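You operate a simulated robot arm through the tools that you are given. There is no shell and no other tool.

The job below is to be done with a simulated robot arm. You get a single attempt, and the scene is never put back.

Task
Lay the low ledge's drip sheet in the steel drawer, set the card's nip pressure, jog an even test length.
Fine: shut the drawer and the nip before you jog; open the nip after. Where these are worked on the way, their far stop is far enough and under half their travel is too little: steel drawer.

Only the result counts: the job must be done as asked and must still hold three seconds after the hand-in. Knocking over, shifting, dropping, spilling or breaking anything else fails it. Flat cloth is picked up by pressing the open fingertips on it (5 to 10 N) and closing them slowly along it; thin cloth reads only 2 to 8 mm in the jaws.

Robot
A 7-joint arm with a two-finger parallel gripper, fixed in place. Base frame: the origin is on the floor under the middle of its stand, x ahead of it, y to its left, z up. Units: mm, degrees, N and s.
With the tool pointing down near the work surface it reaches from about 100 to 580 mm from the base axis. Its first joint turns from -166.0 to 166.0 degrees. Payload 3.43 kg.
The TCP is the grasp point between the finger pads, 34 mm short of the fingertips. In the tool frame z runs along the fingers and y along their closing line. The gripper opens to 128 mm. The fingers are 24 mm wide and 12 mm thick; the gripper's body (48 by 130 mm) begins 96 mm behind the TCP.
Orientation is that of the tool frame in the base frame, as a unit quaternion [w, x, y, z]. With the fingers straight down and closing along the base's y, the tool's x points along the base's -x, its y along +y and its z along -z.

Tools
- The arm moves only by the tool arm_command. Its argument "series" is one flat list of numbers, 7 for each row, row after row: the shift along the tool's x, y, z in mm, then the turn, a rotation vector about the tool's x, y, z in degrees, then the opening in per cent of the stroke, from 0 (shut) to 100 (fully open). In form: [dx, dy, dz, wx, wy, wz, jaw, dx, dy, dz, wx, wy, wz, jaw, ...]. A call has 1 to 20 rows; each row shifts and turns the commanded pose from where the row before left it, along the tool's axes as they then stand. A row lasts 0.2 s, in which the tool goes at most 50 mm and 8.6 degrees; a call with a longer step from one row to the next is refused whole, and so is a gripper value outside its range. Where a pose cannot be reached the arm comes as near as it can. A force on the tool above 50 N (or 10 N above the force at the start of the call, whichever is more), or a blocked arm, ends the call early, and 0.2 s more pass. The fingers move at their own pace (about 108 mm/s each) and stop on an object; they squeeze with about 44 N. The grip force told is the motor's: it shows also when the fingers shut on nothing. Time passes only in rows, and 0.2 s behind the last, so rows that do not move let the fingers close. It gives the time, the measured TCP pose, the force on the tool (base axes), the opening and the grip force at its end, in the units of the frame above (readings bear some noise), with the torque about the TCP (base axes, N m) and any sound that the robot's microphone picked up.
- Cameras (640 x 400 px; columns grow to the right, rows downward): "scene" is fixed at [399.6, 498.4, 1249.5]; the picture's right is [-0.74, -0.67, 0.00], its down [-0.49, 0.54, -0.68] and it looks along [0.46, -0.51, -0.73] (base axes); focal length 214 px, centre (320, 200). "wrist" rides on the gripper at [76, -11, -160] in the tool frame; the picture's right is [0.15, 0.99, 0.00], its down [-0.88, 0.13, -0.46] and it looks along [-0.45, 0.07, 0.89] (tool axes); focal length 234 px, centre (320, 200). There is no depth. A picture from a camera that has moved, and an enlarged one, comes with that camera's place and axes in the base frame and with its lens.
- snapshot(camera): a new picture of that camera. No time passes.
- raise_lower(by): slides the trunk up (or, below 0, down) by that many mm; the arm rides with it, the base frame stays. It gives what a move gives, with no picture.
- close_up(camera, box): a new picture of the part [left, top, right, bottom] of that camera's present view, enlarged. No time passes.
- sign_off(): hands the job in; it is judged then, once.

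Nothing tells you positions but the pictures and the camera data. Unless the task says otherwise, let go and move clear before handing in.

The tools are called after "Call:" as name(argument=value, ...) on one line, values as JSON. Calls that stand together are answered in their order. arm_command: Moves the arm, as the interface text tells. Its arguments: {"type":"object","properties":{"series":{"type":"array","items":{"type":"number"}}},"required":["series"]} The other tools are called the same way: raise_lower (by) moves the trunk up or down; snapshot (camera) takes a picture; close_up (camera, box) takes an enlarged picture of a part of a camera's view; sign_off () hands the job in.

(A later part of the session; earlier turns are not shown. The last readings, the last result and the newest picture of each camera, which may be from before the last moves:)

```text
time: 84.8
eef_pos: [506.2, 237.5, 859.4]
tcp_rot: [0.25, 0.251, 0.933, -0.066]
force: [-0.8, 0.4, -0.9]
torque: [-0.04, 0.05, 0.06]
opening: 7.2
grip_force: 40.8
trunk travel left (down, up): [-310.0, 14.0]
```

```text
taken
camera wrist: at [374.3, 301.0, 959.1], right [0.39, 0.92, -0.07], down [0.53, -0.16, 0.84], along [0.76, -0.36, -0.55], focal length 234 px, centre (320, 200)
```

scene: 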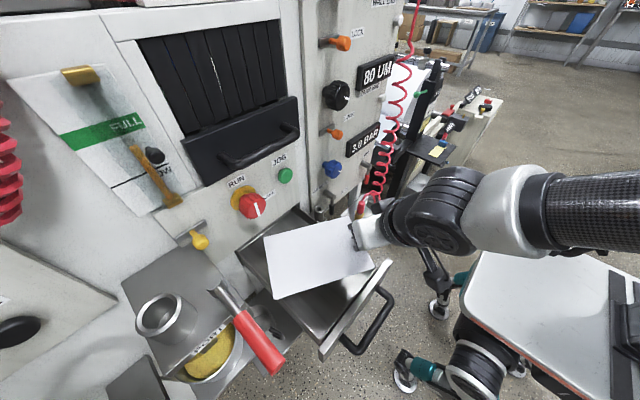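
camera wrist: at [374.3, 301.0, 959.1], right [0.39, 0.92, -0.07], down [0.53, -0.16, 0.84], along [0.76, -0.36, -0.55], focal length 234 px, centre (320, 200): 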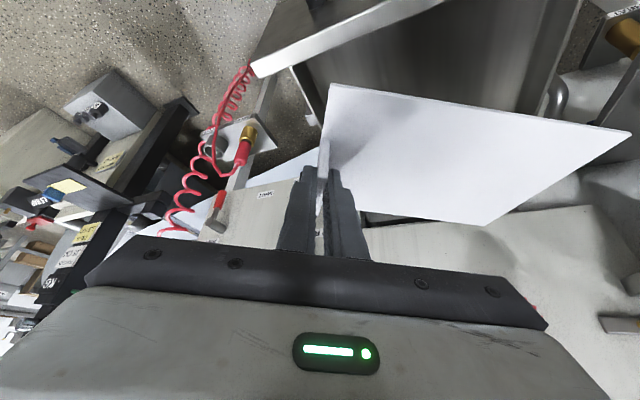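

All within reach. The sheet is now at yaw −30° over the tray with its tab nearer the robot. I'll lower it 60 mm, then creep onto the rims.

Call:
arm_command(series=[7.75, 0, 13.4, 0, 0, 0, 0, 7.75, 0, 13.4, 0, 0, 0, 0, 7.75, 0, 13.4, 0, 0, 0, 0, 7, 0, 12.1, 0, 0, 0, 0])

Call:
close_up(camera="scene", box=[220, 190, 420, 360])

Call:
snapshot(camera="wrist")

```text
time: 85.8
eef_pos: [506.5, 238.7, 797.4]
tcp_rot: [0.249, 0.25, 0.933, -0.066]
force: [-0.2, 1.0, 0.0]
torque: [-0.03, 0.07, -0.05]
opening: 6.9
grip_force: 41.1
trunk travel left (down, up): [-310.0, 14.0]
```

```text
2.35 times, centred on (320, 275) of scene
camera zoom: at [399.6, 498.4, 1249.5], right [-0.74, -0.67, 0.0], down [-0.49, 0.54, -0.68], along [0.46, -0.51, -0.73], focal length 505 px, centre (320, 24)
```

zoom: 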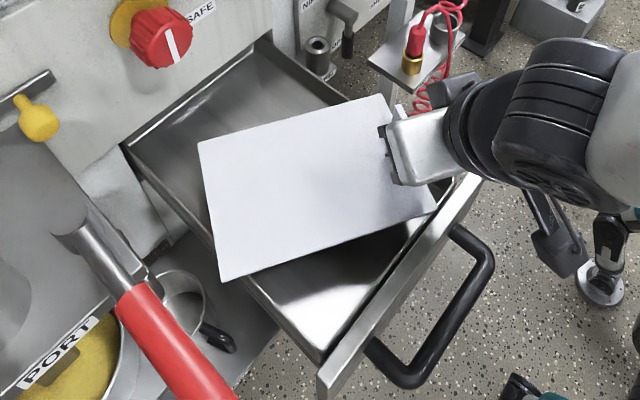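

```text
taken
camera wrist: at [374.2, 301.1, 898.4], right [0.38, 0.92, -0.07], down [0.53, -0.16, 0.84], along [0.76, -0.36, -0.55], focal length 234 px, centre (320, 200)
```

wrist: 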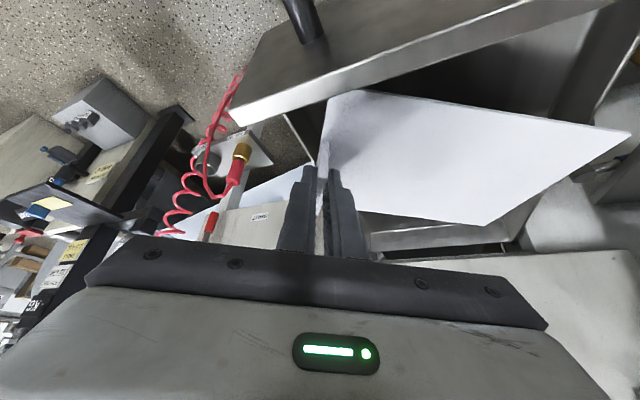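

Call:
arm_command(series=[1.25, 0, 2.17, 0, 0, 0, 0, 1.25, 0, 2.17, 0, 0, 0, 0, 1, 0, 1.73, 0, 0, 0, 0])

Call:
arm_command(series=[0.75, 0, 1.3, 0, 0, 0, 0, 0.75, 0, 1.3, 0, 0, 0, 0])

Call:
close_up(camera="scene", box=[220, 190, 420, 360])

```text
time: 86.6
eef_pos: [505.4, 238.3, 791.4]
tcp_rot: [0.251, 0.25, 0.933, -0.065]
force: [0.4, 0.3, -1.8]
torque: [-0.09, 0.04, 0.0]
opening: 6.6
grip_force: 40.6
trunk travel left (down, up): [-310.0, 14.0]
```

```text
time: 87.2
eef_pos: [504.8, 238.1, 789.1]
tcp_rot: [0.252, 0.249, 0.933, -0.066]
force: [-2.7, -0.5, 9.4]
torque: [-0.27, -0.45, -0.03]
opening: 6.8
grip_force: 41.6
trunk travel left (down, up): [-310.0, 14.0]
```

```text
2.35 times, centred on (320, 275) of scene
camera zoom: at [399.6, 498.4, 1249.5], right [-0.74, -0.67, 0.0], down [-0.49, 0.54, -0.68], along [0.46, -0.51, -0.73], focal length 505 px, centre (320, 24)
```

zoom: 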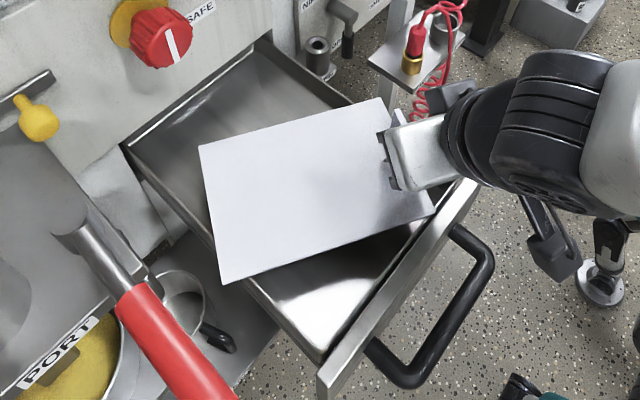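

Contact felt (9 N). I'll ease 1 mm and open to let the sheet rest.

Call:
arm_command(series=[-0.5, 0, -0.9, 0, 0, 0, 0, 0, 0, 0, 0, 0, 0, 8, 0, 0, 0, 0, 0, 0, 14, 0, 0, 0, 0, 0, 0, 22, 0, 0, 0, 0, 0, 0, 25])

Call:
close_up(camera="scene", box=[220, 190, 420, 360])

Call:
snapshot(camera="wrist")

```text
time: 88.4
eef_pos: [506.8, 237.7, 788.3]
tcp_rot: [0.25, 0.25, 0.933, -0.065]
force: [0.0, 0.8, 0.1]
torque: [-0.01, 0.05, -0.01]
opening: 32.1
grip_force: 0.1
trunk travel left (down, up): [-310.0, 14.0]
```

```text
2.35 times, centred on (320, 275) of scene
camera zoom: at [399.6, 498.4, 1249.5], right [-0.74, -0.67, 0.0], down [-0.49, 0.54, -0.68], along [0.46, -0.51, -0.73], focal length 505 px, centre (320, 24)
```

zoom: 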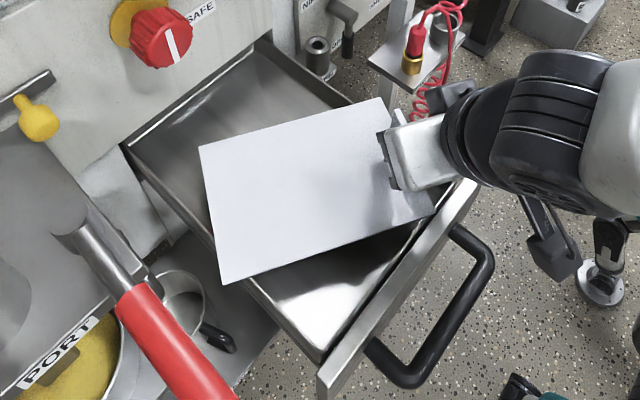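

```text
taken
camera wrist: at [374.5, 301.3, 889.7], right [0.38, 0.92, -0.07], down [0.53, -0.16, 0.83], along [0.76, -0.36, -0.55], focal length 234 px, centre (320, 200)
```

wrist: 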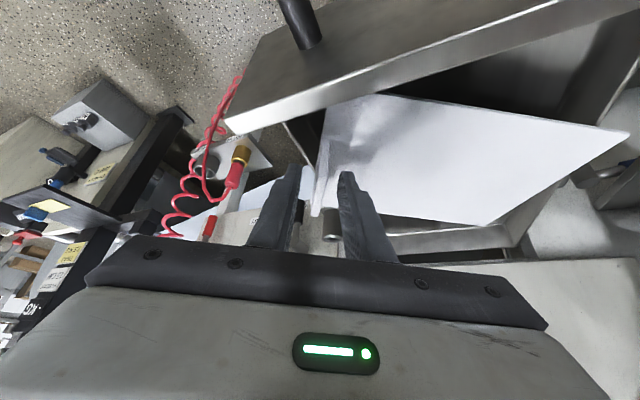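

The sheet rests on the rims with its tab near (518, 231). I'll back the fingers off and turn the tool to yaw +60°, pitch 70°, to grip the tab across its 58 mm length so the sheet points straight ahead of the tool.

Call:
arm_command(series=[0, 0, -20, 0, 0, 0, 25, 0, 0, -35, 0, 0, 0, 25, 0, 0, -35, 0, 0, 0, 25, 0, 0, 0, -4.25, 0, -7.37, 40, 0, 0, 0, -4.25, 0, -7.37, 50, 0, 0, 0, -4.25, 0, -7.37, 60, 0, 0, 0, -4.25, 0, -7.37, 70, 0, 0, 0, -4.25, 0, -7.37, 70, 0, 0, 0, -4.25, 0, -7.37, 70, 0, 0, 0, -4.25, 0, -7.37, 70, 0, 0, 0, -4.25, 0, -7.37, 70, 0, 0, 0, -4.25, 0, -7.37, 70, 0, 0, 0, -4.25, 0, -7.37, 70, 0, 0, 0, -2.5, 0, -4.33, 70, 0, 0, 0, 0, 8, 0, 70, 0, 0, 0, 0, 2, 0, 70])

Call:
snapshot(camera="wrist")

Call:
snapshot(camera="scene")

```text
time: 91.8
eef_pos: [467.1, 258.6, 866.9]
tcp_rot: [0.149, -0.495, 0.851, 0.088]
force: [0.4, 0.2, -0.2]
torque: [0.0, 0.01, 0.01]
opening: 89.7
grip_force: 0.1
trunk travel left (down, up): [-310.0, 14.0]
```

```text
taken
camera wrist: at [414.6, 145.7, 990.7], right [-0.93, 0.37, -0.05], down [0.22, 0.65, 0.73], along [0.3, 0.67, -0.68], focal length 234 px, centre (320, 200)
```

wrist: 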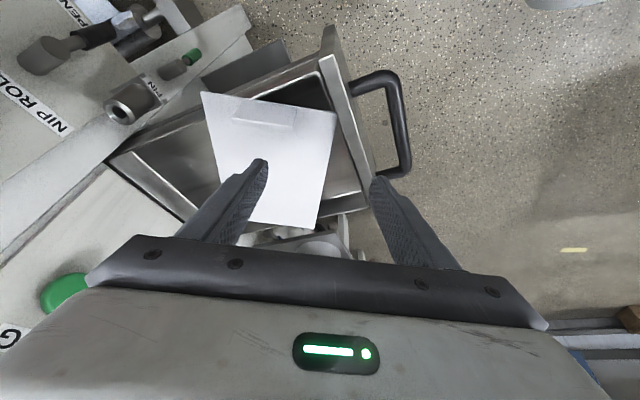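

```text
taken
```

scene: 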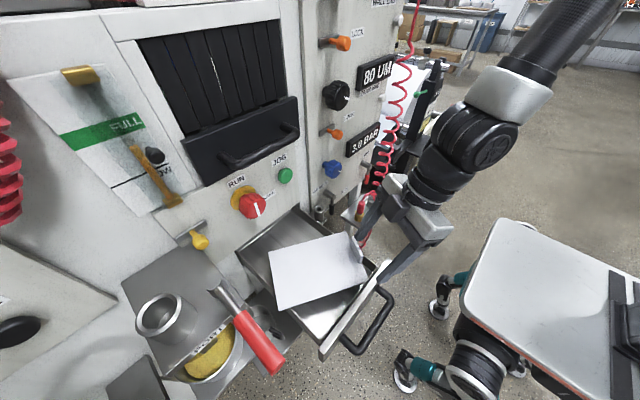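

Call:
close_up(camera="wrist", box=[180, 70, 360, 190])

Call:
close_up(camera="scene", box=[240, 210, 400, 350])

```text
3.33 times, centred on (270, 130) of wrist
camera zoom: at [414.6, 145.7, 990.7], right [-0.93, 0.37, -0.05], down [0.22, 0.65, 0.73], along [0.3, 0.67, -0.68], focal length 781 px, centre (487, 433)
```

zoom: 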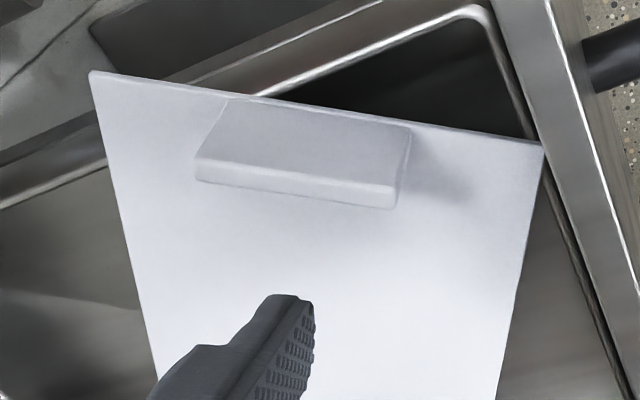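

```text
2.86 times, centred on (320, 280) of scene
camera zoom: at [399.6, 498.4, 1249.5], right [-0.74, -0.67, 0.0], down [-0.49, 0.54, -0.68], along [0.46, -0.51, -0.73], focal length 613 px, centre (320, -29)
```

zoom: 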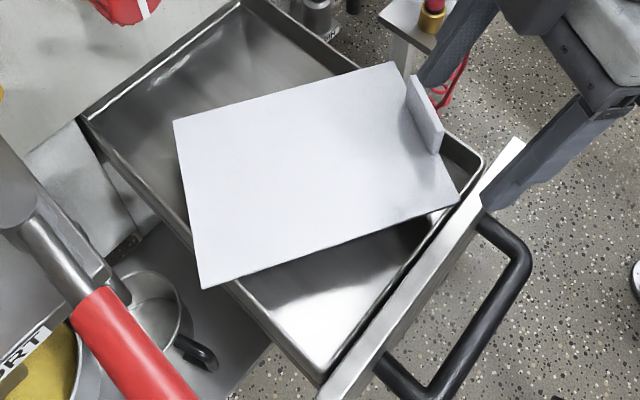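

Tab centre measured at (519, 231), direction −28.5°, matching the tool's closing axis. Moving to the stand-off and then down around it.

Call:
arm_command(series=[16.4, -29.5, -0.4, 0, 0, 0, 70, 16.4, -29.5, -0.4, 0, 0, 0, 70, 0, 0, 25, 0, 0, 0, 70, 0, 0, 25, 0, 0, 0, 70])

Call:
snapshot(camera="wrist")

Call:
close_up(camera="scene", box=[280, 200, 440, 340])

```text
time: 92.8
eef_pos: [510.6, 218.1, 807.0]
tcp_rot: [0.151, -0.494, 0.852, 0.088]
force: [0.2, 0.3, -1.3]
torque: [-0.05, 0.01, 0.0]
opening: 89.7
grip_force: 0.0
trunk travel left (down, up): [-310.0, 14.0]
```

```text
taken
camera wrist: at [458.2, 104.3, 931.8], right [-0.93, 0.37, -0.05], down [0.22, 0.65, 0.73], along [0.3, 0.67, -0.68], focal length 234 px, centre (320, 200)
```

wrist: 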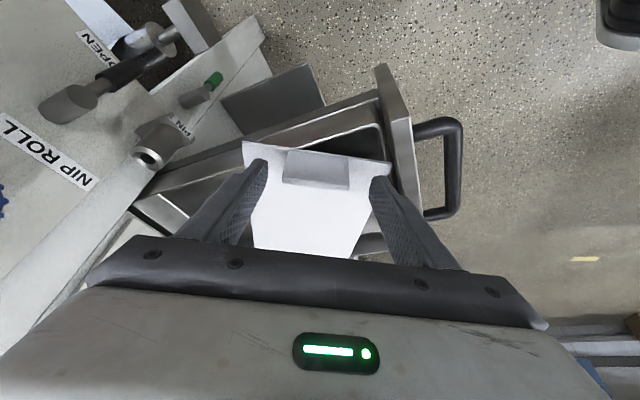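

```text
2.86 times, centred on (360, 270) of scene
camera zoom: at [399.6, 498.4, 1249.5], right [-0.74, -0.67, 0.0], down [-0.49, 0.54, -0.68], along [0.46, -0.51, -0.73], focal length 613 px, centre (206, 0)
```

zoom: 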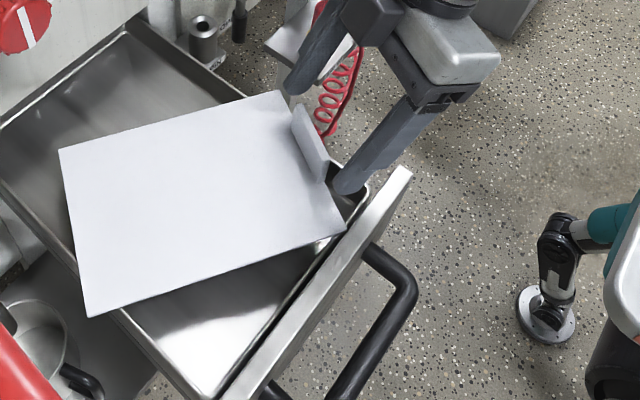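

Call:
arm_command(series=[0, 0, 11, 0, 0, 0, 70, 0, 0, 10, 0, 0, 0, 70, 0, 0, 0, 0, 0, 0, 70])

Call:
close_up(camera="wrist", box=[220, 110, 420, 240])

```text
time: 93.6
eef_pos: [514.7, 225.4, 788.9]
tcp_rot: [0.151, -0.494, 0.852, 0.088]
force: [0.1, -0.4, 0.7]
torque: [0.04, 0.04, 0.03]
opening: 89.7
grip_force: 0.0
trunk travel left (down, up): [-310.0, 14.0]
```

```text
3.08 times, centred on (320, 175) of wrist
camera zoom: at [461.6, 111.2, 912.7], right [-0.93, 0.37, -0.05], down [0.22, 0.65, 0.73], along [0.3, 0.67, -0.68], focal length 720 px, centre (320, 277)
```

zoom: 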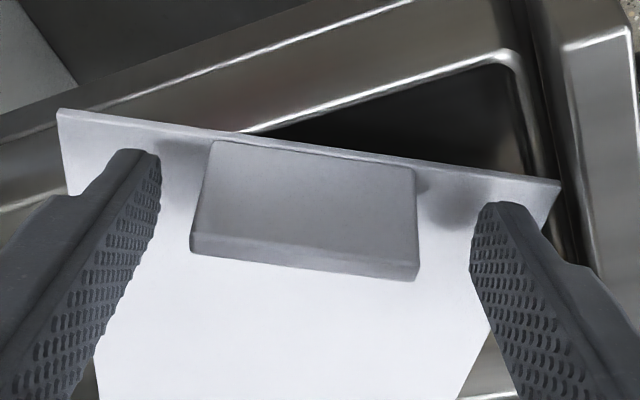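

Call:
arm_command(series=[3.5, -2.8, 1.5, 0, 0, 0, 70, 0, 0, 0, 0, 0, 0, 60, 0, 0, 0, 0, 0, 0, 52, 0, 0, 0, 0, 0, 0, 46, 0, 0, 0, 0, 0, 0, 42, 0, 0, 0, 0, 0, 0, 35, 0, 0, 0, 0, 0, 0, 35])

Call:
close_up(camera="wrist", box=[220, 110, 420, 240])

Call:
close_up(camera="scene", box=[280, 200, 440, 340])

```text
time: 95.2
eef_pos: [515.3, 221.7, 785.2]
tcp_rot: [0.151, -0.493, 0.852, 0.087]
force: [-0.1, 0.0, 0.0]
torque: [-0.09, 0.0, 0.02]
opening: 59.0
grip_force: 44.6
trunk travel left (down, up): [-310.0, 14.0]
```

```text
3.08 times, centred on (320, 175) of wrist
camera zoom: at [462.6, 107.3, 910.5], right [-0.93, 0.37, -0.05], down [0.22, 0.65, 0.73], along [0.3, 0.67, -0.68], focal length 720 px, centre (320, 277)
```

zoom: 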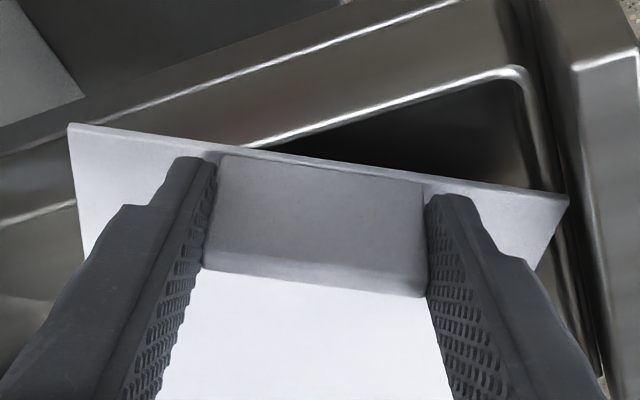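

```text
2.86 times, centred on (360, 270) of scene
camera zoom: at [399.6, 498.4, 1249.5], right [-0.74, -0.67, 0.0], down [-0.49, 0.54, -0.68], along [0.46, -0.51, -0.73], focal length 613 px, centre (206, 0)
```

zoom: 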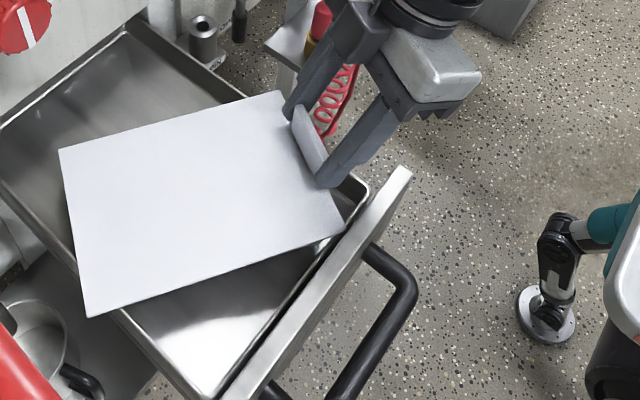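

The tab is gripped across its length (59 mm, 45 N). Lifting 20 mm slowly to check it doesn't sag.

Call:
arm_command(series=[-2, 0, -5.6, 0, 0, 0, 30, -2.4, 0, -6.6, 0, 0, 0, 30, -2.4, 0, -6.6, 0, 0, 0, 30, 0, 0, 0, 0, 0, 0, 30])

Call:
close_up(camera="scene", box=[220, 190, 440, 360])

Call:
close_up(camera="wrist", box=[200, 90, 440, 260])

```text
time: 96.2
eef_pos: [515.2, 221.5, 806.1]
tcp_rot: [0.151, -0.493, 0.852, 0.088]
force: [0.0, -0.5, -0.6]
torque: [-0.07, -0.01, -0.03]
opening: 58.9
grip_force: 44.4
trunk travel left (down, up): [-310.0, 14.0]
```

```text
2.35 times, centred on (330, 275) of scene
camera zoom: at [399.6, 498.4, 1249.5], right [-0.74, -0.67, 0.0], down [-0.49, 0.54, -0.68], along [0.46, -0.51, -0.73], focal length 505 px, centre (296, 24)
```

zoom: 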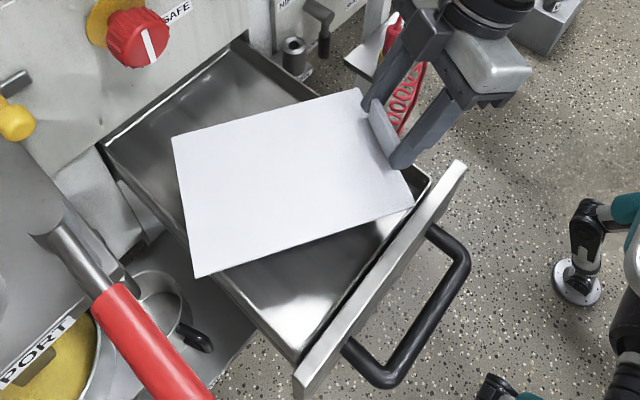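

```text
2.35 times, centred on (320, 175) of wrist
camera zoom: at [462.8, 107.6, 931.0], right [-0.93, 0.37, -0.05], down [0.22, 0.65, 0.73], along [0.3, 0.67, -0.68], focal length 551 px, centre (320, 259)
```

zoom: 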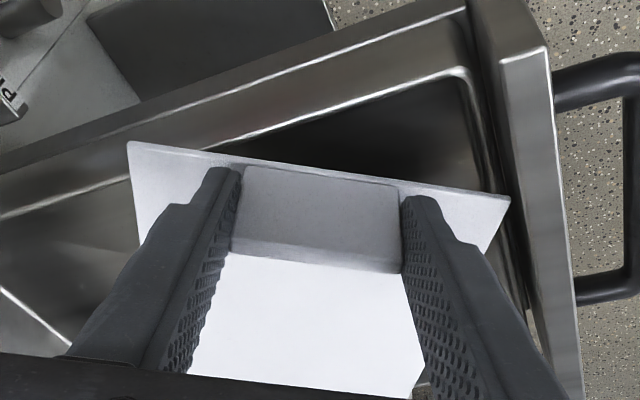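

The sheet is held level. I'll lift further, draw back, and rotate it −61° so its long side runs along the drawer.

Call:
arm_command(series=[-6.1, 0, -16.9, 0, 0, 0, 30, -6.1, 0, -16.9, 0, 0, 0, 30, -6.1, 0, -16.9, 0, 0, 0, 30, -13.5, 25.4, 4.9, 0, 0, 0, 30, -13.5, 25.4, 4.9, 0, 0, 0, 30, 0, 0, 0, 2.59, 0, 7.13, 30, 0, 0, 0, 2.59, 0, 7.13, 30, 0, 0, 0, 2.59, 0, 7.13, 30, 0, 0, 0, 2.59, 0, 7.13, 30, 0, 0, 0, 2.59, 0, 7.13, 30, 0, 0, 0, 2.59, 0, 7.13, 30, 0, 0, 0, 2.59, 0, 7.13, 30, 0, 0, 0, 2.59, 0, 7.13, 30])

Call:
snapshot(camera="scene")

Call:
snapshot(camera="wrist")

```text
time: 99.0
eef_pos: [487.6, 271.7, 860.6]
tcp_rot: [0.174, 0.006, 0.985, 0.0]
force: [0.6, 0.2, -0.9]
torque: [0.05, 0.09, -0.01]
opening: 59.1
grip_force: 43.7
trunk travel left (down, up): [-310.0, 14.0]
```

```text
taken
```

scene: 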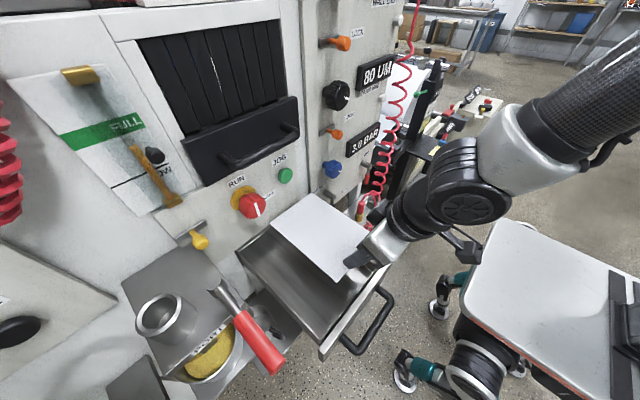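

```text
taken
camera wrist: at [360.6, 261.9, 984.3], right [-0.13, 0.99, -0.05], down [0.67, 0.12, 0.73], along [0.73, 0.06, -0.68], focal length 234 px, centre (320, 200)
```

wrist: 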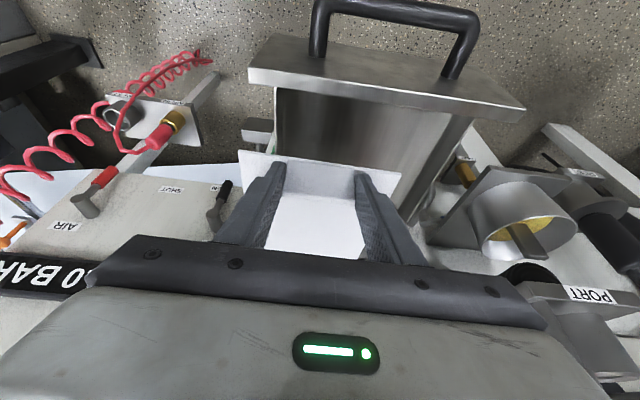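

The sheet now points straight along the drawer. Moving to centre over the tray (y ≈ 325).

Call:
arm_command(series=[-2.3, 27, 0.9, 0, 0, 0, 30, -2.3, 27, 0.9, 0, 0, 0, 30, 8.57, 0, 23.5, 0, 0, 0, 30, 8.57, 0, 23.5, 0, 0, 0, 30])

Call:
close_up(camera="scene", box=[220, 190, 440, 360])

Call:
snapshot(camera="wrist")

```text
time: 100.0
eef_pos: [490.4, 325.9, 810.2]
tcp_rot: [0.174, 0.005, 0.985, 0.0]
force: [0.0, -0.5, -0.8]
torque: [0.01, 0.07, 0.0]
opening: 59.1
grip_force: 43.6
trunk travel left (down, up): [-310.0, 14.0]
```

```text
2.35 times, centred on (330, 275) of scene
camera zoom: at [399.6, 498.4, 1249.5], right [-0.74, -0.67, 0.0], down [-0.49, 0.54, -0.68], along [0.46, -0.51, -0.73], focal length 505 px, centre (296, 24)
```

zoom: 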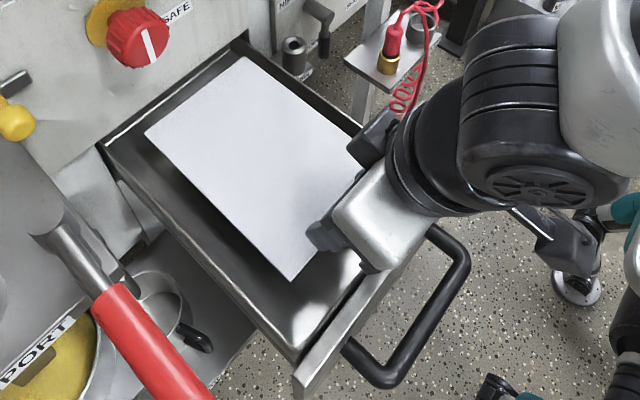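

```text
taken
camera wrist: at [365.3, 315.6, 934.6], right [-0.13, 0.99, -0.05], down [0.67, 0.12, 0.73], along [0.73, 0.06, -0.68], focal length 234 px, centre (320, 200)
```

wrist: 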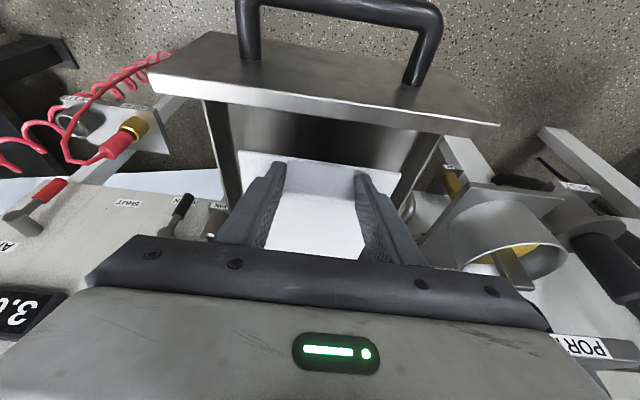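

Nicely aligned. Lowering into the tray.

Call:
arm_command(series=[6.86, 0, 18.8, 0, 0, 0, 30, 6.86, 0, 18.8, 0, 0, 0, 30, 6.86, 0, 18.8, 0, 0, 0, 30, 5.1, 0, 14.1, 0, 0, 0, 30])

Call:
close_up(camera="scene", box=[220, 190, 440, 360])

Call:
snapshot(camera="wrist")

```text
time: 101.0
eef_pos: [493.1, 325.6, 740.0]
tcp_rot: [0.179, 0.006, 0.984, 0.003]
force: [2.8, -3.1, 32.1]
torque: [-0.72, -0.28, 0.03]
opening: 59.6
grip_force: 44.2
trunk travel left (down, up): [-310.0, 14.0]
```

```text
2.35 times, centred on (330, 275) of scene
camera zoom: at [399.6, 498.4, 1249.5], right [-0.74, -0.67, 0.0], down [-0.49, 0.54, -0.68], along [0.46, -0.51, -0.73], focal length 505 px, centre (296, 24)
```

zoom: 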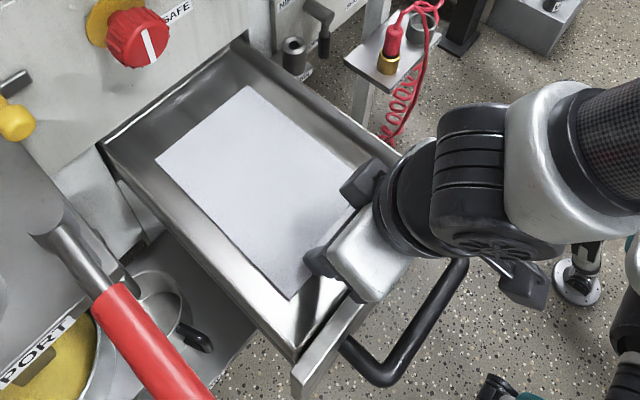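

```text
taken
camera wrist: at [365.9, 315.5, 863.0], right [-0.13, 0.99, -0.05], down [0.67, 0.12, 0.74], along [0.74, 0.06, -0.67], focal length 234 px, centre (320, 200)
```

wrist: 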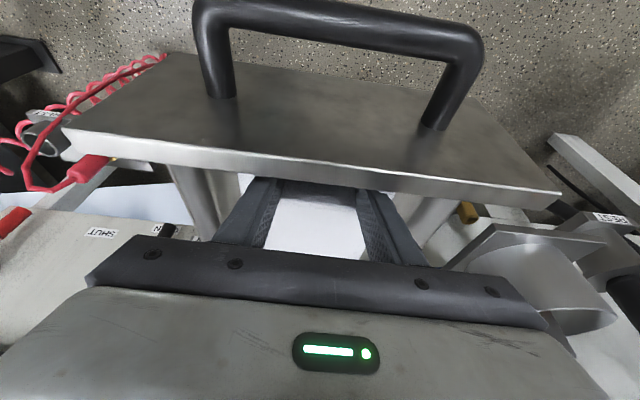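

Contact sensed at TCP z 740 (32 N), earlier than I figured; I'll look closely to see whether the sheet is already on the tray floor.

Call:
close_up(camera="wrist", box=[180, 140, 480, 270])

Call:
close_up(camera="scene", box=[260, 210, 380, 320])

```text
2.13 times, centred on (330, 205) of wrist
camera zoom: at [365.9, 315.5, 863.0], right [-0.13, 0.99, -0.05], down [0.67, 0.12, 0.74], along [0.74, 0.06, -0.67], focal length 500 px, centre (299, 189)
```

zoom: 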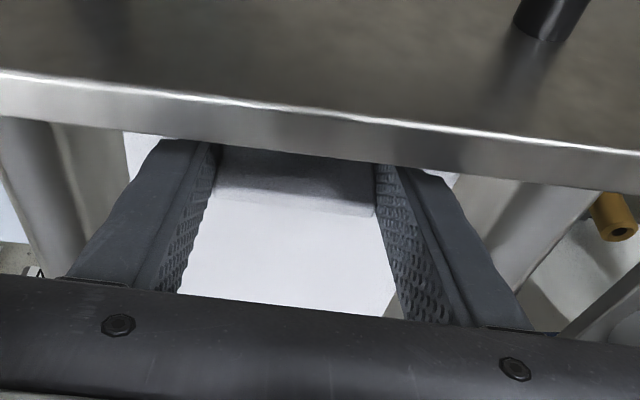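

```text
3.64 times, centred on (320, 265) of scene
camera zoom: at [399.6, 498.4, 1249.5], right [-0.74, -0.67, 0.0], down [-0.49, 0.54, -0.68], along [0.46, -0.51, -0.73], focal length 780 px, centre (320, -36)
```

zoom: 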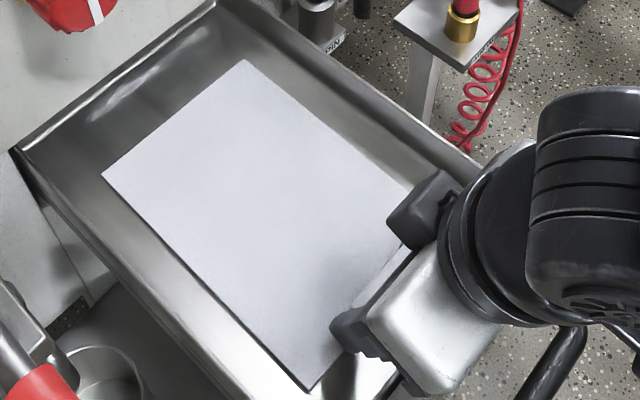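

The sheet lies on the tray floor (≈ z 698). I'll ease up 2.5 mm and open the fingers.

Call:
arm_command(series=[-0.9, 0, -2.4, 0, 0, 0, 30, 0, 0, 0, 0, 0, 0, 46, 0, 0, 0, 0, 0, 0, 52, 0, 0, 0, 0, 0, 0, 60, 0, 0, 0, 0, 0, 0, 68, 0, 0, 0, 0, 0, 0, 68])

Call:
close_up(camera="scene", box=[260, 210, 380, 320])

Call:
close_up(camera="wrist", box=[180, 140, 480, 270])

```text
time: 102.4
eef_pos: [490.4, 324.7, 737.8]
tcp_rot: [0.174, 0.005, 0.985, 0.0]
force: [0.2, 0.7, -0.3]
torque: [0.03, -0.03, -0.02]
opening: 87.1
grip_force: 0.1
trunk travel left (down, up): [-310.0, 14.0]
```

```text
3.64 times, centred on (320, 265) of scene
camera zoom: at [399.6, 498.4, 1249.5], right [-0.74, -0.67, 0.0], down [-0.49, 0.54, -0.68], along [0.46, -0.51, -0.73], focal length 780 px, centre (320, -36)
```

zoom: 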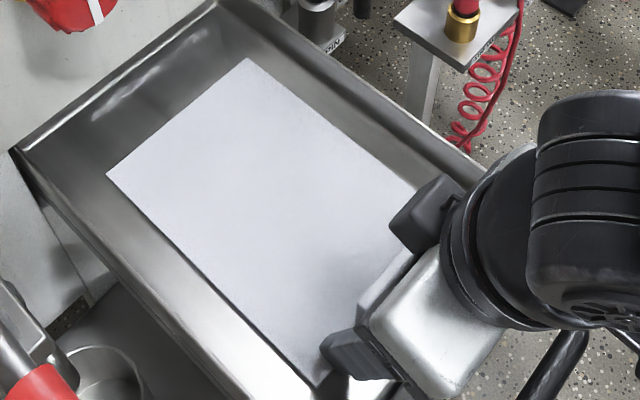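

```text
2.13 times, centred on (330, 205) of wrist
camera zoom: at [364.0, 315.5, 862.2], right [-0.13, 0.99, -0.05], down [0.67, 0.12, 0.73], along [0.73, 0.06, -0.68], focal length 500 px, centre (299, 189)
```

zoom: 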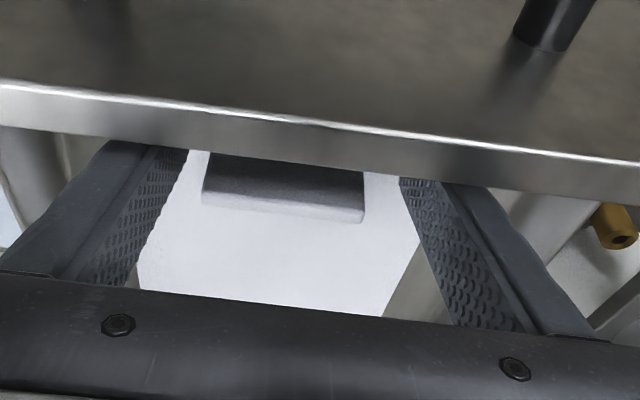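

The sheet is flat in the tray, tab inside. I'll withdraw along the tool axis and back away above the drawer front.

Call:
arm_command(series=[0, 0, -25, 0, 0, 0, 68, 0, 0, -40, 0, 0, 0, 68, 0, 0, -40, 0, 0, 0, 68, 31.3, 0, -11.4, 0, 0, 0, 60, 31.3, 0, -11.4, 0, 0, 0, 50, 31.3, 0, -11.4, 0, 0, 0, 40])

Call:
close_up(camera="scene", box=[220, 190, 440, 360])

Call:
snapshot(camera="wrist")

```text
time: 103.8
eef_pos: [354.3, 327.2, 835.9]
tcp_rot: [0.175, 0.005, 0.985, 0.001]
force: [-0.1, 0.3, -0.4]
torque: [-0.02, 0.01, -0.04]
opening: 51.3
grip_force: 0.1
trunk travel left (down, up): [-310.0, 14.0]
```

```text
2.35 times, centred on (330, 275) of scene
camera zoom: at [399.6, 498.4, 1249.5], right [-0.74, -0.67, 0.0], down [-0.49, 0.54, -0.68], along [0.46, -0.51, -0.73], focal length 505 px, centre (296, 24)
```

zoom: 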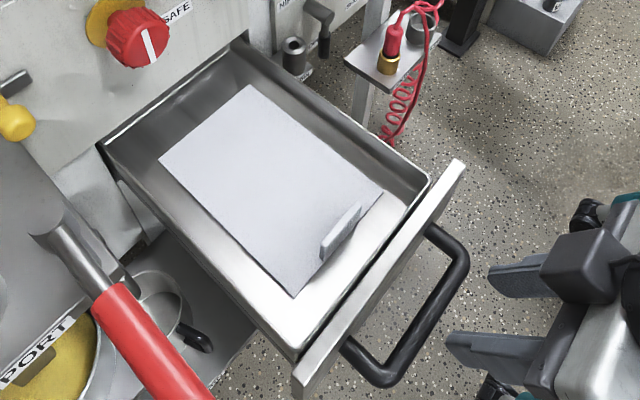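

```text
taken
camera wrist: at [228.6, 317.2, 959.7], right [-0.13, 0.99, -0.05], down [0.67, 0.12, 0.73], along [0.73, 0.06, -0.68], focal length 234 px, centre (320, 200)
```

wrist: 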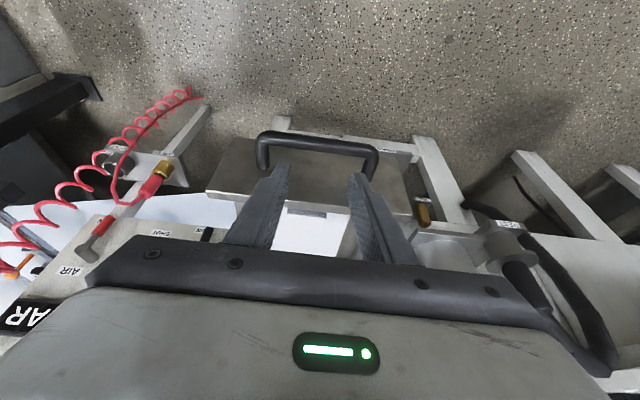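

The sheet lies flat with the tab below the rim. Now I'll level the tool, roll it so the fingers close vertically, and return to the handle to push the drawer shut.

Call:
arm_command(series=[0, 0, 0, 0, -8.5, 0, 40, 0, 0, 0, 0, -8.5, 0, 40, 0, 0, 0, 0, -8.5, 0, 40, 0, 0, 0, 0, -8.5, 0, 40, 0, 0, 0, 0, -8.5, 0, 40, 0, 0, 0, 0, -8.5, 0, 40, 0, 0, 0, 0, -8.5, 0, 40, 0, 0, 0, 0, -8.5, 0, 40, 0, 0, 0, 0, -1.9, 0, 40])

Call:
arm_command(series=[0, 0, -20, 0, 0, 8.5, 40, 0, 0, -20, 0, 0, 8.5, 40, 0, 0, -10, 0, 0, 8.5, 40, 0, 0, 0, 0, 0, 8.5, 40, 0, 0, 0, 0, 0, 8.5, 40, 0, 0, 0, 0, 0, 8.5, 40, 0, 0, 0, 0, 0, 8.5, 40, 0, 0, 0, 0, 0, 8.5, 40, 0, 0, 0, 0, 0, 8.5, 40, 0, 0, 0, 0, 0, 8.5, 40, 0, 0, 0, 0, 0, 5, 40])

Call:
snapshot(camera="wrist")

```text
time: 105.8
eef_pos: [354.1, 325.0, 836.8]
tcp_rot: [0.707, 0.003, 0.707, -0.003]
force: [-0.6, 0.4, 0.0]
torque: [0.03, -0.03, 0.02]
opening: 51.2
grip_force: 0.1
trunk travel left (down, up): [-310.0, 14.0]
```

```text
time: 108.2
eef_pos: [304.7, 327.0, 835.6]
tcp_rot: [0.5, 0.504, 0.498, 0.499]
force: [0.1, -0.2, -0.7]
torque: [-0.01, 0.0, -0.04]
opening: 51.3
grip_force: 0.1
trunk travel left (down, up): [-310.0, 14.0]
```

```text
taken
camera wrist: at [146.2, 404.7, 825.6], right [0.0, 0.14, 0.99], down [-0.46, -0.88, 0.13], along [0.89, -0.46, 0.06], focal length 234 px, centre (320, 200)
```

wrist: 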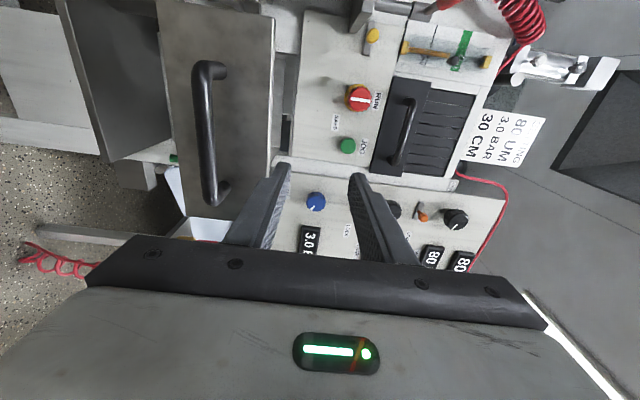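

Lowering the trunk 120 mm to the handle height.

Call:
raise_lower(by=-119.5)

Call:
snapshot(camera="wrist")

```text
time: 109.7
eef_pos: [305.0, 327.0, 715.8]
tcp_rot: [0.502, 0.502, 0.498, 0.498]
force: [0.6, -0.2, -0.2]
torque: [0.02, 0.03, -0.01]
opening: 51.2
grip_force: 0.1
trunk travel left (down, up): [-191.0, 134.0]
```

```text
taken
camera wrist: at [146.3, 404.6, 706.0], right [0.0, 0.14, 0.99], down [-0.46, -0.88, 0.13], along [0.89, -0.46, 0.06], focal length 234 px, centre (320, 200)
```

wrist: 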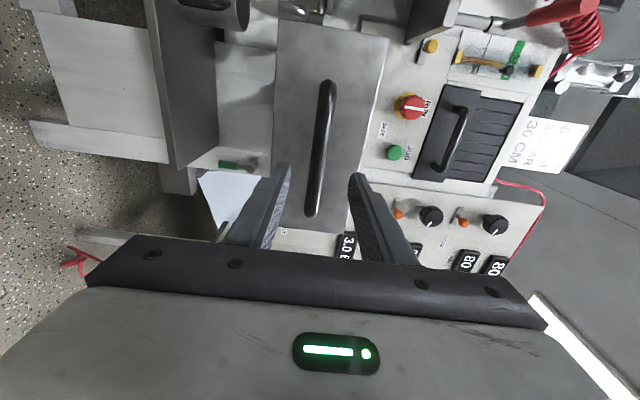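

Aligned with the bar. Gripping it and pushing the drawer closed.

Call:
arm_command(series=[-5, 0, 20, 0, 0, 0, 40, -5, 0, 20, 0, 0, 0, 40, 0, 0, 15, 0, 0, 0, 40, 0, 0, 0, 0, 0, 0, 0, 0, 0, 0, 0, 0, 0, 0, 0, 0, 0, 0, 0, 0, 0])

Call:
arm_command(series=[0, 0, 10, 0, 0, 0, 0, 0, 0, 15, 0, 0, 0, 0, 0, 0, 20, 0, 0, 0, 0, 0, 0, 20, 0, 0, 0, 0, 0, 0, 20, 0, 0, 0, 0, 0, 0, 20, 0, 0, 0, 0, 0, 0, 20, 0, 0, 0, 0, 0, 0, 20, 0, 0, 0, 0])

Call:
close_up(camera="scene", box=[220, 190, 440, 360])

```text
time: 111.1
eef_pos: [360.5, 315.5, 715.5]
tcp_rot: [0.501, 0.504, 0.499, 0.496]
force: [2.7, -2.9, -18.3]
torque: [-0.01, 0.64, 0.48]
opening: 17.7
grip_force: 44.4
trunk travel left (down, up): [-191.0, 134.0]
```

```text
time: 112.9
eef_pos: [504.8, 315.6, 714.6]
tcp_rot: [0.499, 0.503, 0.5, 0.498]
force: [-2.5, -5.8, -21.0]
torque: [0.06, 0.65, 0.19]
opening: 17.8
grip_force: 44.6
trunk travel left (down, up): [-191.0, 134.0]
```

```text
2.35 times, centred on (330, 275) of scene
camera zoom: at [399.6, 498.4, 1249.5], right [-0.74, -0.67, 0.0], down [-0.49, 0.54, -0.68], along [0.46, -0.51, -0.73], focal length 505 px, centre (296, 24)
```

zoom: 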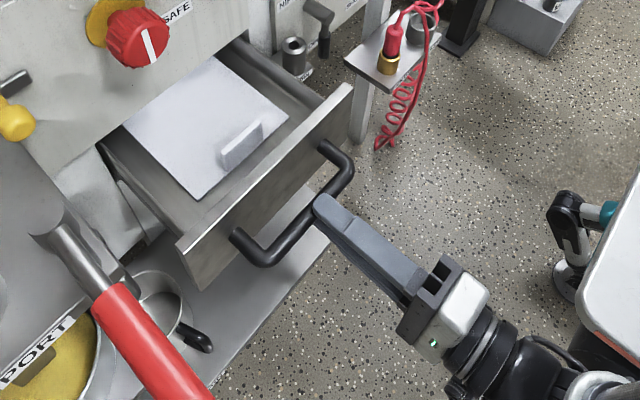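

Call:
arm_command(series=[0, 1, 20, 0, 0, 0, 0, 0, 0, 20, 0, 0, 0, 0, 0, 0, 20, 0, 0, 0, 0, 0, 0, 20, 0, 0, 0, 0, 0, 0, 20, 0, 0, 0, 0, 0, 0, 20, 0, 0, 0, 0, 0, 0, 20, 0, 0, 0, 0, 0, 0, 12, 0, 0, 0, 0])

Call:
close_up(camera="scene", box=[220, 190, 440, 360])

```text
time: 114.7
eef_pos: [656.2, 315.3, 715.4]
tcp_rot: [0.5, 0.503, 0.5, 0.497]
force: [-0.9, 10.6, -19.9]
torque: [0.0, 0.64, -0.58]
opening: 17.9
grip_force: 44.7
trunk travel left (down, up): [-191.0, 134.0]
```

```text
2.35 times, centred on (330, 275) of scene
camera zoom: at [399.6, 498.4, 1249.5], right [-0.74, -0.67, 0.0], down [-0.49, 0.54, -0.68], along [0.46, -0.51, -0.73], focal length 505 px, centre (296, 24)
```

zoom: 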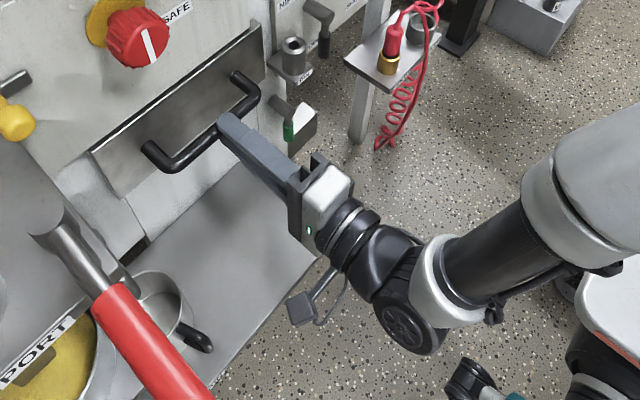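

Call:
arm_command(series=[0, 0, 8, 0, 0, 0, 0, 0, 0, 8, 0, 0, 0, 0, 0, 0, 5, 0, 0, 0, 0, 0, 0, 3, 0, 0, 0, 0, 0, 0, 3, 0, 0, 0, 0, 0, 0, 0, 0, 0, 0, 0])

Call:
close_up(camera="scene", box=[220, 190, 380, 300])

```text
time: 116.1
eef_pos: [682.9, 313.2, 715.9]
tcp_rot: [0.501, 0.503, 0.499, 0.496]
force: [-29.8, -0.3, -13.7]
torque: [0.04, 0.14, -0.06]
opening: 17.6
grip_force: 45.0
trunk travel left (down, up): [-191.0, 134.0]
```

```text
3.64 times, centred on (300, 245) of scene
camera zoom: at [399.6, 498.4, 1249.5], right [-0.74, -0.67, 0.0], down [-0.49, 0.54, -0.68], along [0.46, -0.51, -0.73], focal length 780 px, centre (393, 36)
```

zoom: 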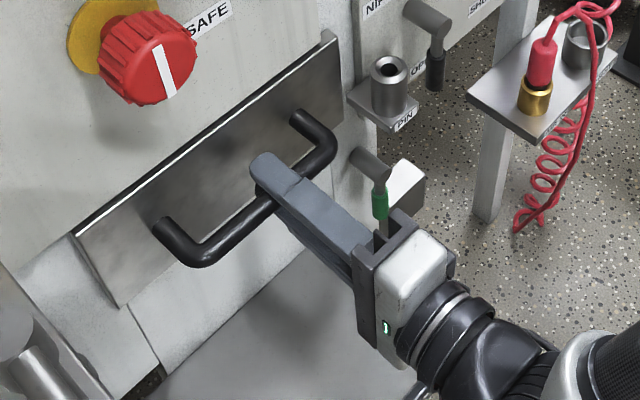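

The drawer hit its closed stop (−30 N). Releasing and retreating.

Call:
arm_command(series=[0, 0, 0, 0, 0, 0, 25, 0, 0, 0, 0, 0, 0, 40, 0, 0, 0, 0, 0, 0, 40, 0, 0, -20, 0, 0, 0, 40, 0, 0, -35, 0, 0, 0, 40, 0, 0, -35, 0, 0, 0, 40])

Call:
close_up(camera="scene", box=[200, 190, 360, 290])

Call:
snapshot(camera="wrist")

```text
time: 117.5
eef_pos: [593.8, 315.9, 716.9]
tcp_rot: [0.501, 0.503, 0.496, 0.5]
force: [0.3, 0.2, 0.5]
torque: [0.02, -0.04, 0.0]
opening: 51.3
grip_force: 0.0
trunk travel left (down, up): [-191.0, 134.0]
```

```text
4.00 times, centred on (280, 240) of scene
camera zoom: at [399.6, 498.4, 1249.5], right [-0.74, -0.67, 0.0], down [-0.49, 0.54, -0.68], along [0.46, -0.51, -0.73], focal length 858 px, centre (480, 40)
```

zoom: 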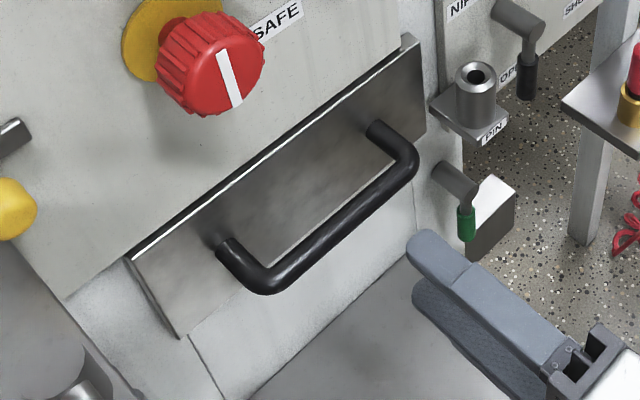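

```text
taken
camera wrist: at [434.6, 393.1, 707.0], right [0.0, 0.14, 0.99], down [-0.46, -0.88, 0.13], along [0.89, -0.46, 0.07], focal length 234 px, centre (320, 200)
```

wrist: 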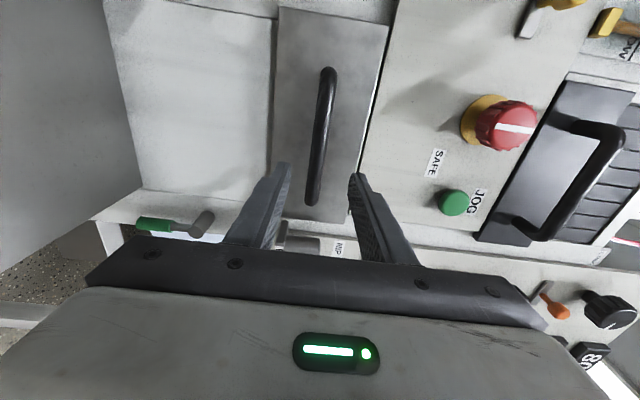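

The drawer is closed as at the start. Next, the nip lever; I'll shift right to look at it closely.

Call:
arm_command(series=[-20, 0, -30, 0, 0, 0, 40, -40, 0, 0, 0, 0, 0, 40, -40, 0, 0, 0, 0, 0, 40, -40, 0, 0, 0, 0, 0, 40])

Call:
snapshot(camera="wrist")

Call:
close_up(camera="scene", box=[300, 160, 380, 220])

```text
time: 118.5
eef_pos: [562.8, 172.0, 718.0]
tcp_rot: [0.502, 0.503, 0.497, 0.498]
force: [0.4, 0.5, 0.1]
torque: [-0.03, -0.01, 0.02]
opening: 51.1
grip_force: 0.1
trunk travel left (down, up): [-191.0, 134.0]
```

```text
taken
camera wrist: at [403.4, 250.3, 706.8], right [0.0, 0.14, 0.99], down [-0.46, -0.88, 0.13], along [0.89, -0.46, 0.07], focal length 234 px, centre (320, 200)
```

wrist: 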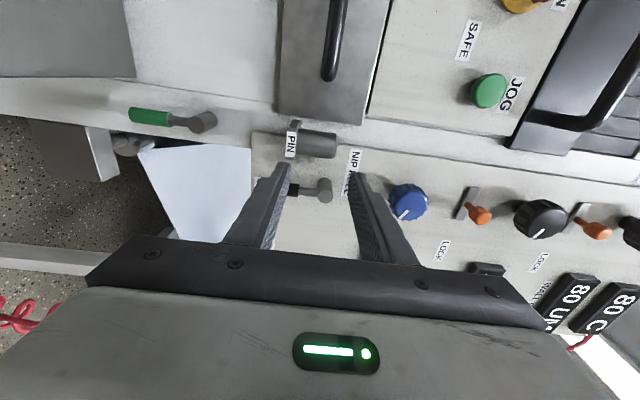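

```text
6.67 times, centred on (340, 190) of scene
camera zoom: at [399.6, 498.4, 1249.5], right [-0.74, -0.67, 0.0], down [-0.49, 0.54, -0.68], along [0.46, -0.51, -0.73], focal length 1430 px, centre (187, 267)
```

zoom: 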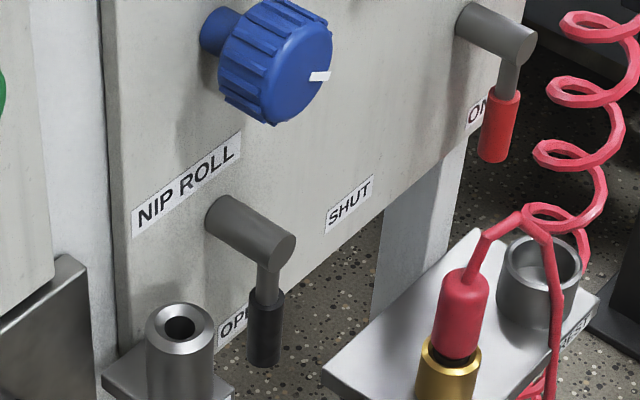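

Call:
close_up(camera="wrist", box=[260, 140, 380, 230])

```text
4.44 times, centred on (320, 185) of wrist
camera zoom: at [403.4, 250.3, 706.8], right [0.0, 0.14, 0.99], down [-0.46, -0.88, 0.13], along [0.89, -0.46, 0.07], focal length 1041 px, centre (320, 267)
```

zoom: 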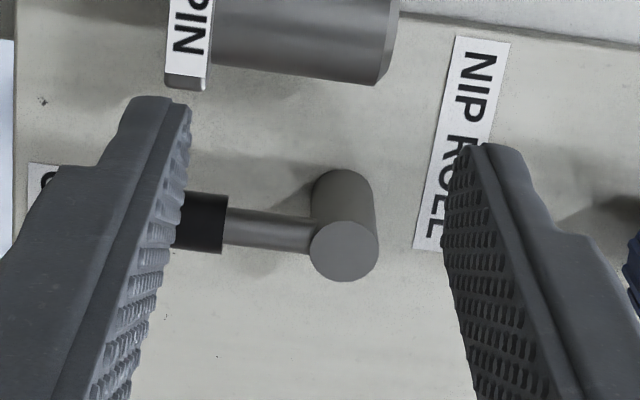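

Lever measured: pivot at (y 104.5, z 735), lever plane x ≈ 700, black handle z 647–697. I'll roll upright so the fingers close sideways and line up with the handle.

Call:
arm_command(series=[0, 0, 0, 0, 0, 8.5, 40, 0, 0, 0, 0, 0, 8.5, 40, 0, 0, 0, 0, 0, 8.5, 40, 0, 0, 0, 0, 0, 8.5, 40, 0, 0, 0, 0, 0, 8.5, 40, 0, 0, 0, 0, 0, 8.5, 40, 0, 0, 0, 0, 0, 8.5, 40, 0, 0, 0, 0, 0, 8.5, 40, 0, 0, 0, 0, 0, 8.5, 40, 0, 0, 0, 0, 0, 8.5, 40, 0, 0, 0, 0, 0, 5, 40, -23, 34, 0, 0, 0, 0, 40, -23, 33.5, 0, 0, 0, 0, 40])

Call:
snapshot(camera="wrist")

```text
time: 121.3
eef_pos: [562.3, 109.6, 673.1]
tcp_rot: [0.002, 0.707, -0.004, 0.707]
force: [-0.2, 0.4, 1.0]
torque: [-0.01, 0.0, -0.02]
opening: 51.2
grip_force: 0.1
trunk travel left (down, up): [-191.0, 134.0]
```

```text
taken
camera wrist: at [403.0, 122.2, 748.3], right [-0.01, -0.99, 0.14], down [-0.46, -0.12, -0.88], along [0.89, -0.07, -0.45], focal length 234 px, centre (320, 200)
```

wrist: 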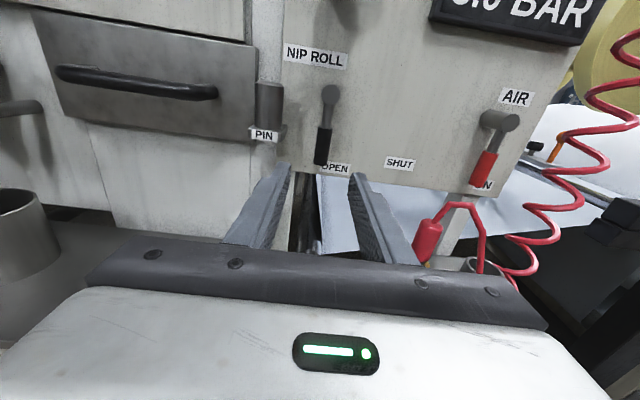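

The handle is right ahead at (700, 106, 675). Advancing and gripping it.

Call:
arm_command(series=[0, 3.6, 30, 0, 0, 0, 40, 0, 0, 40, 0, 0, 0, 40, 0, 0, 35, 0, 0, 0, 40])

Call:
snapshot(camera="wrist")

```text
time: 122.1
eef_pos: [667.3, 104.1, 670.6]
tcp_rot: [0.002, 0.708, -0.004, 0.706]
force: [-0.2, 0.5, -0.4]
torque: [0.0, -0.02, -0.03]
opening: 51.4
grip_force: 0.0
trunk travel left (down, up): [-191.0, 134.0]
```

```text
taken
camera wrist: at [508.7, 116.5, 747.3], right [-0.01, -0.99, 0.14], down [-0.46, -0.12, -0.88], along [0.89, -0.07, -0.45], focal length 234 px, centre (320, 200)
```

wrist: 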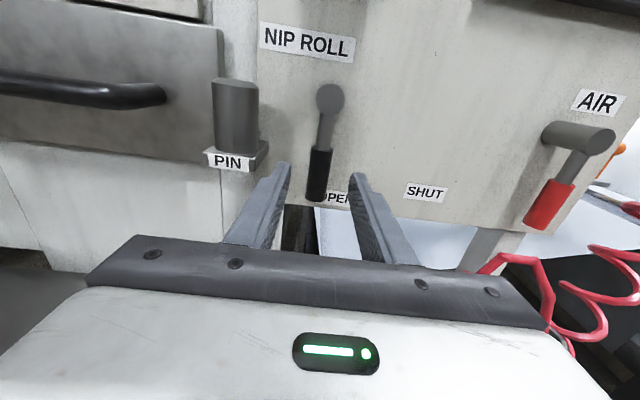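

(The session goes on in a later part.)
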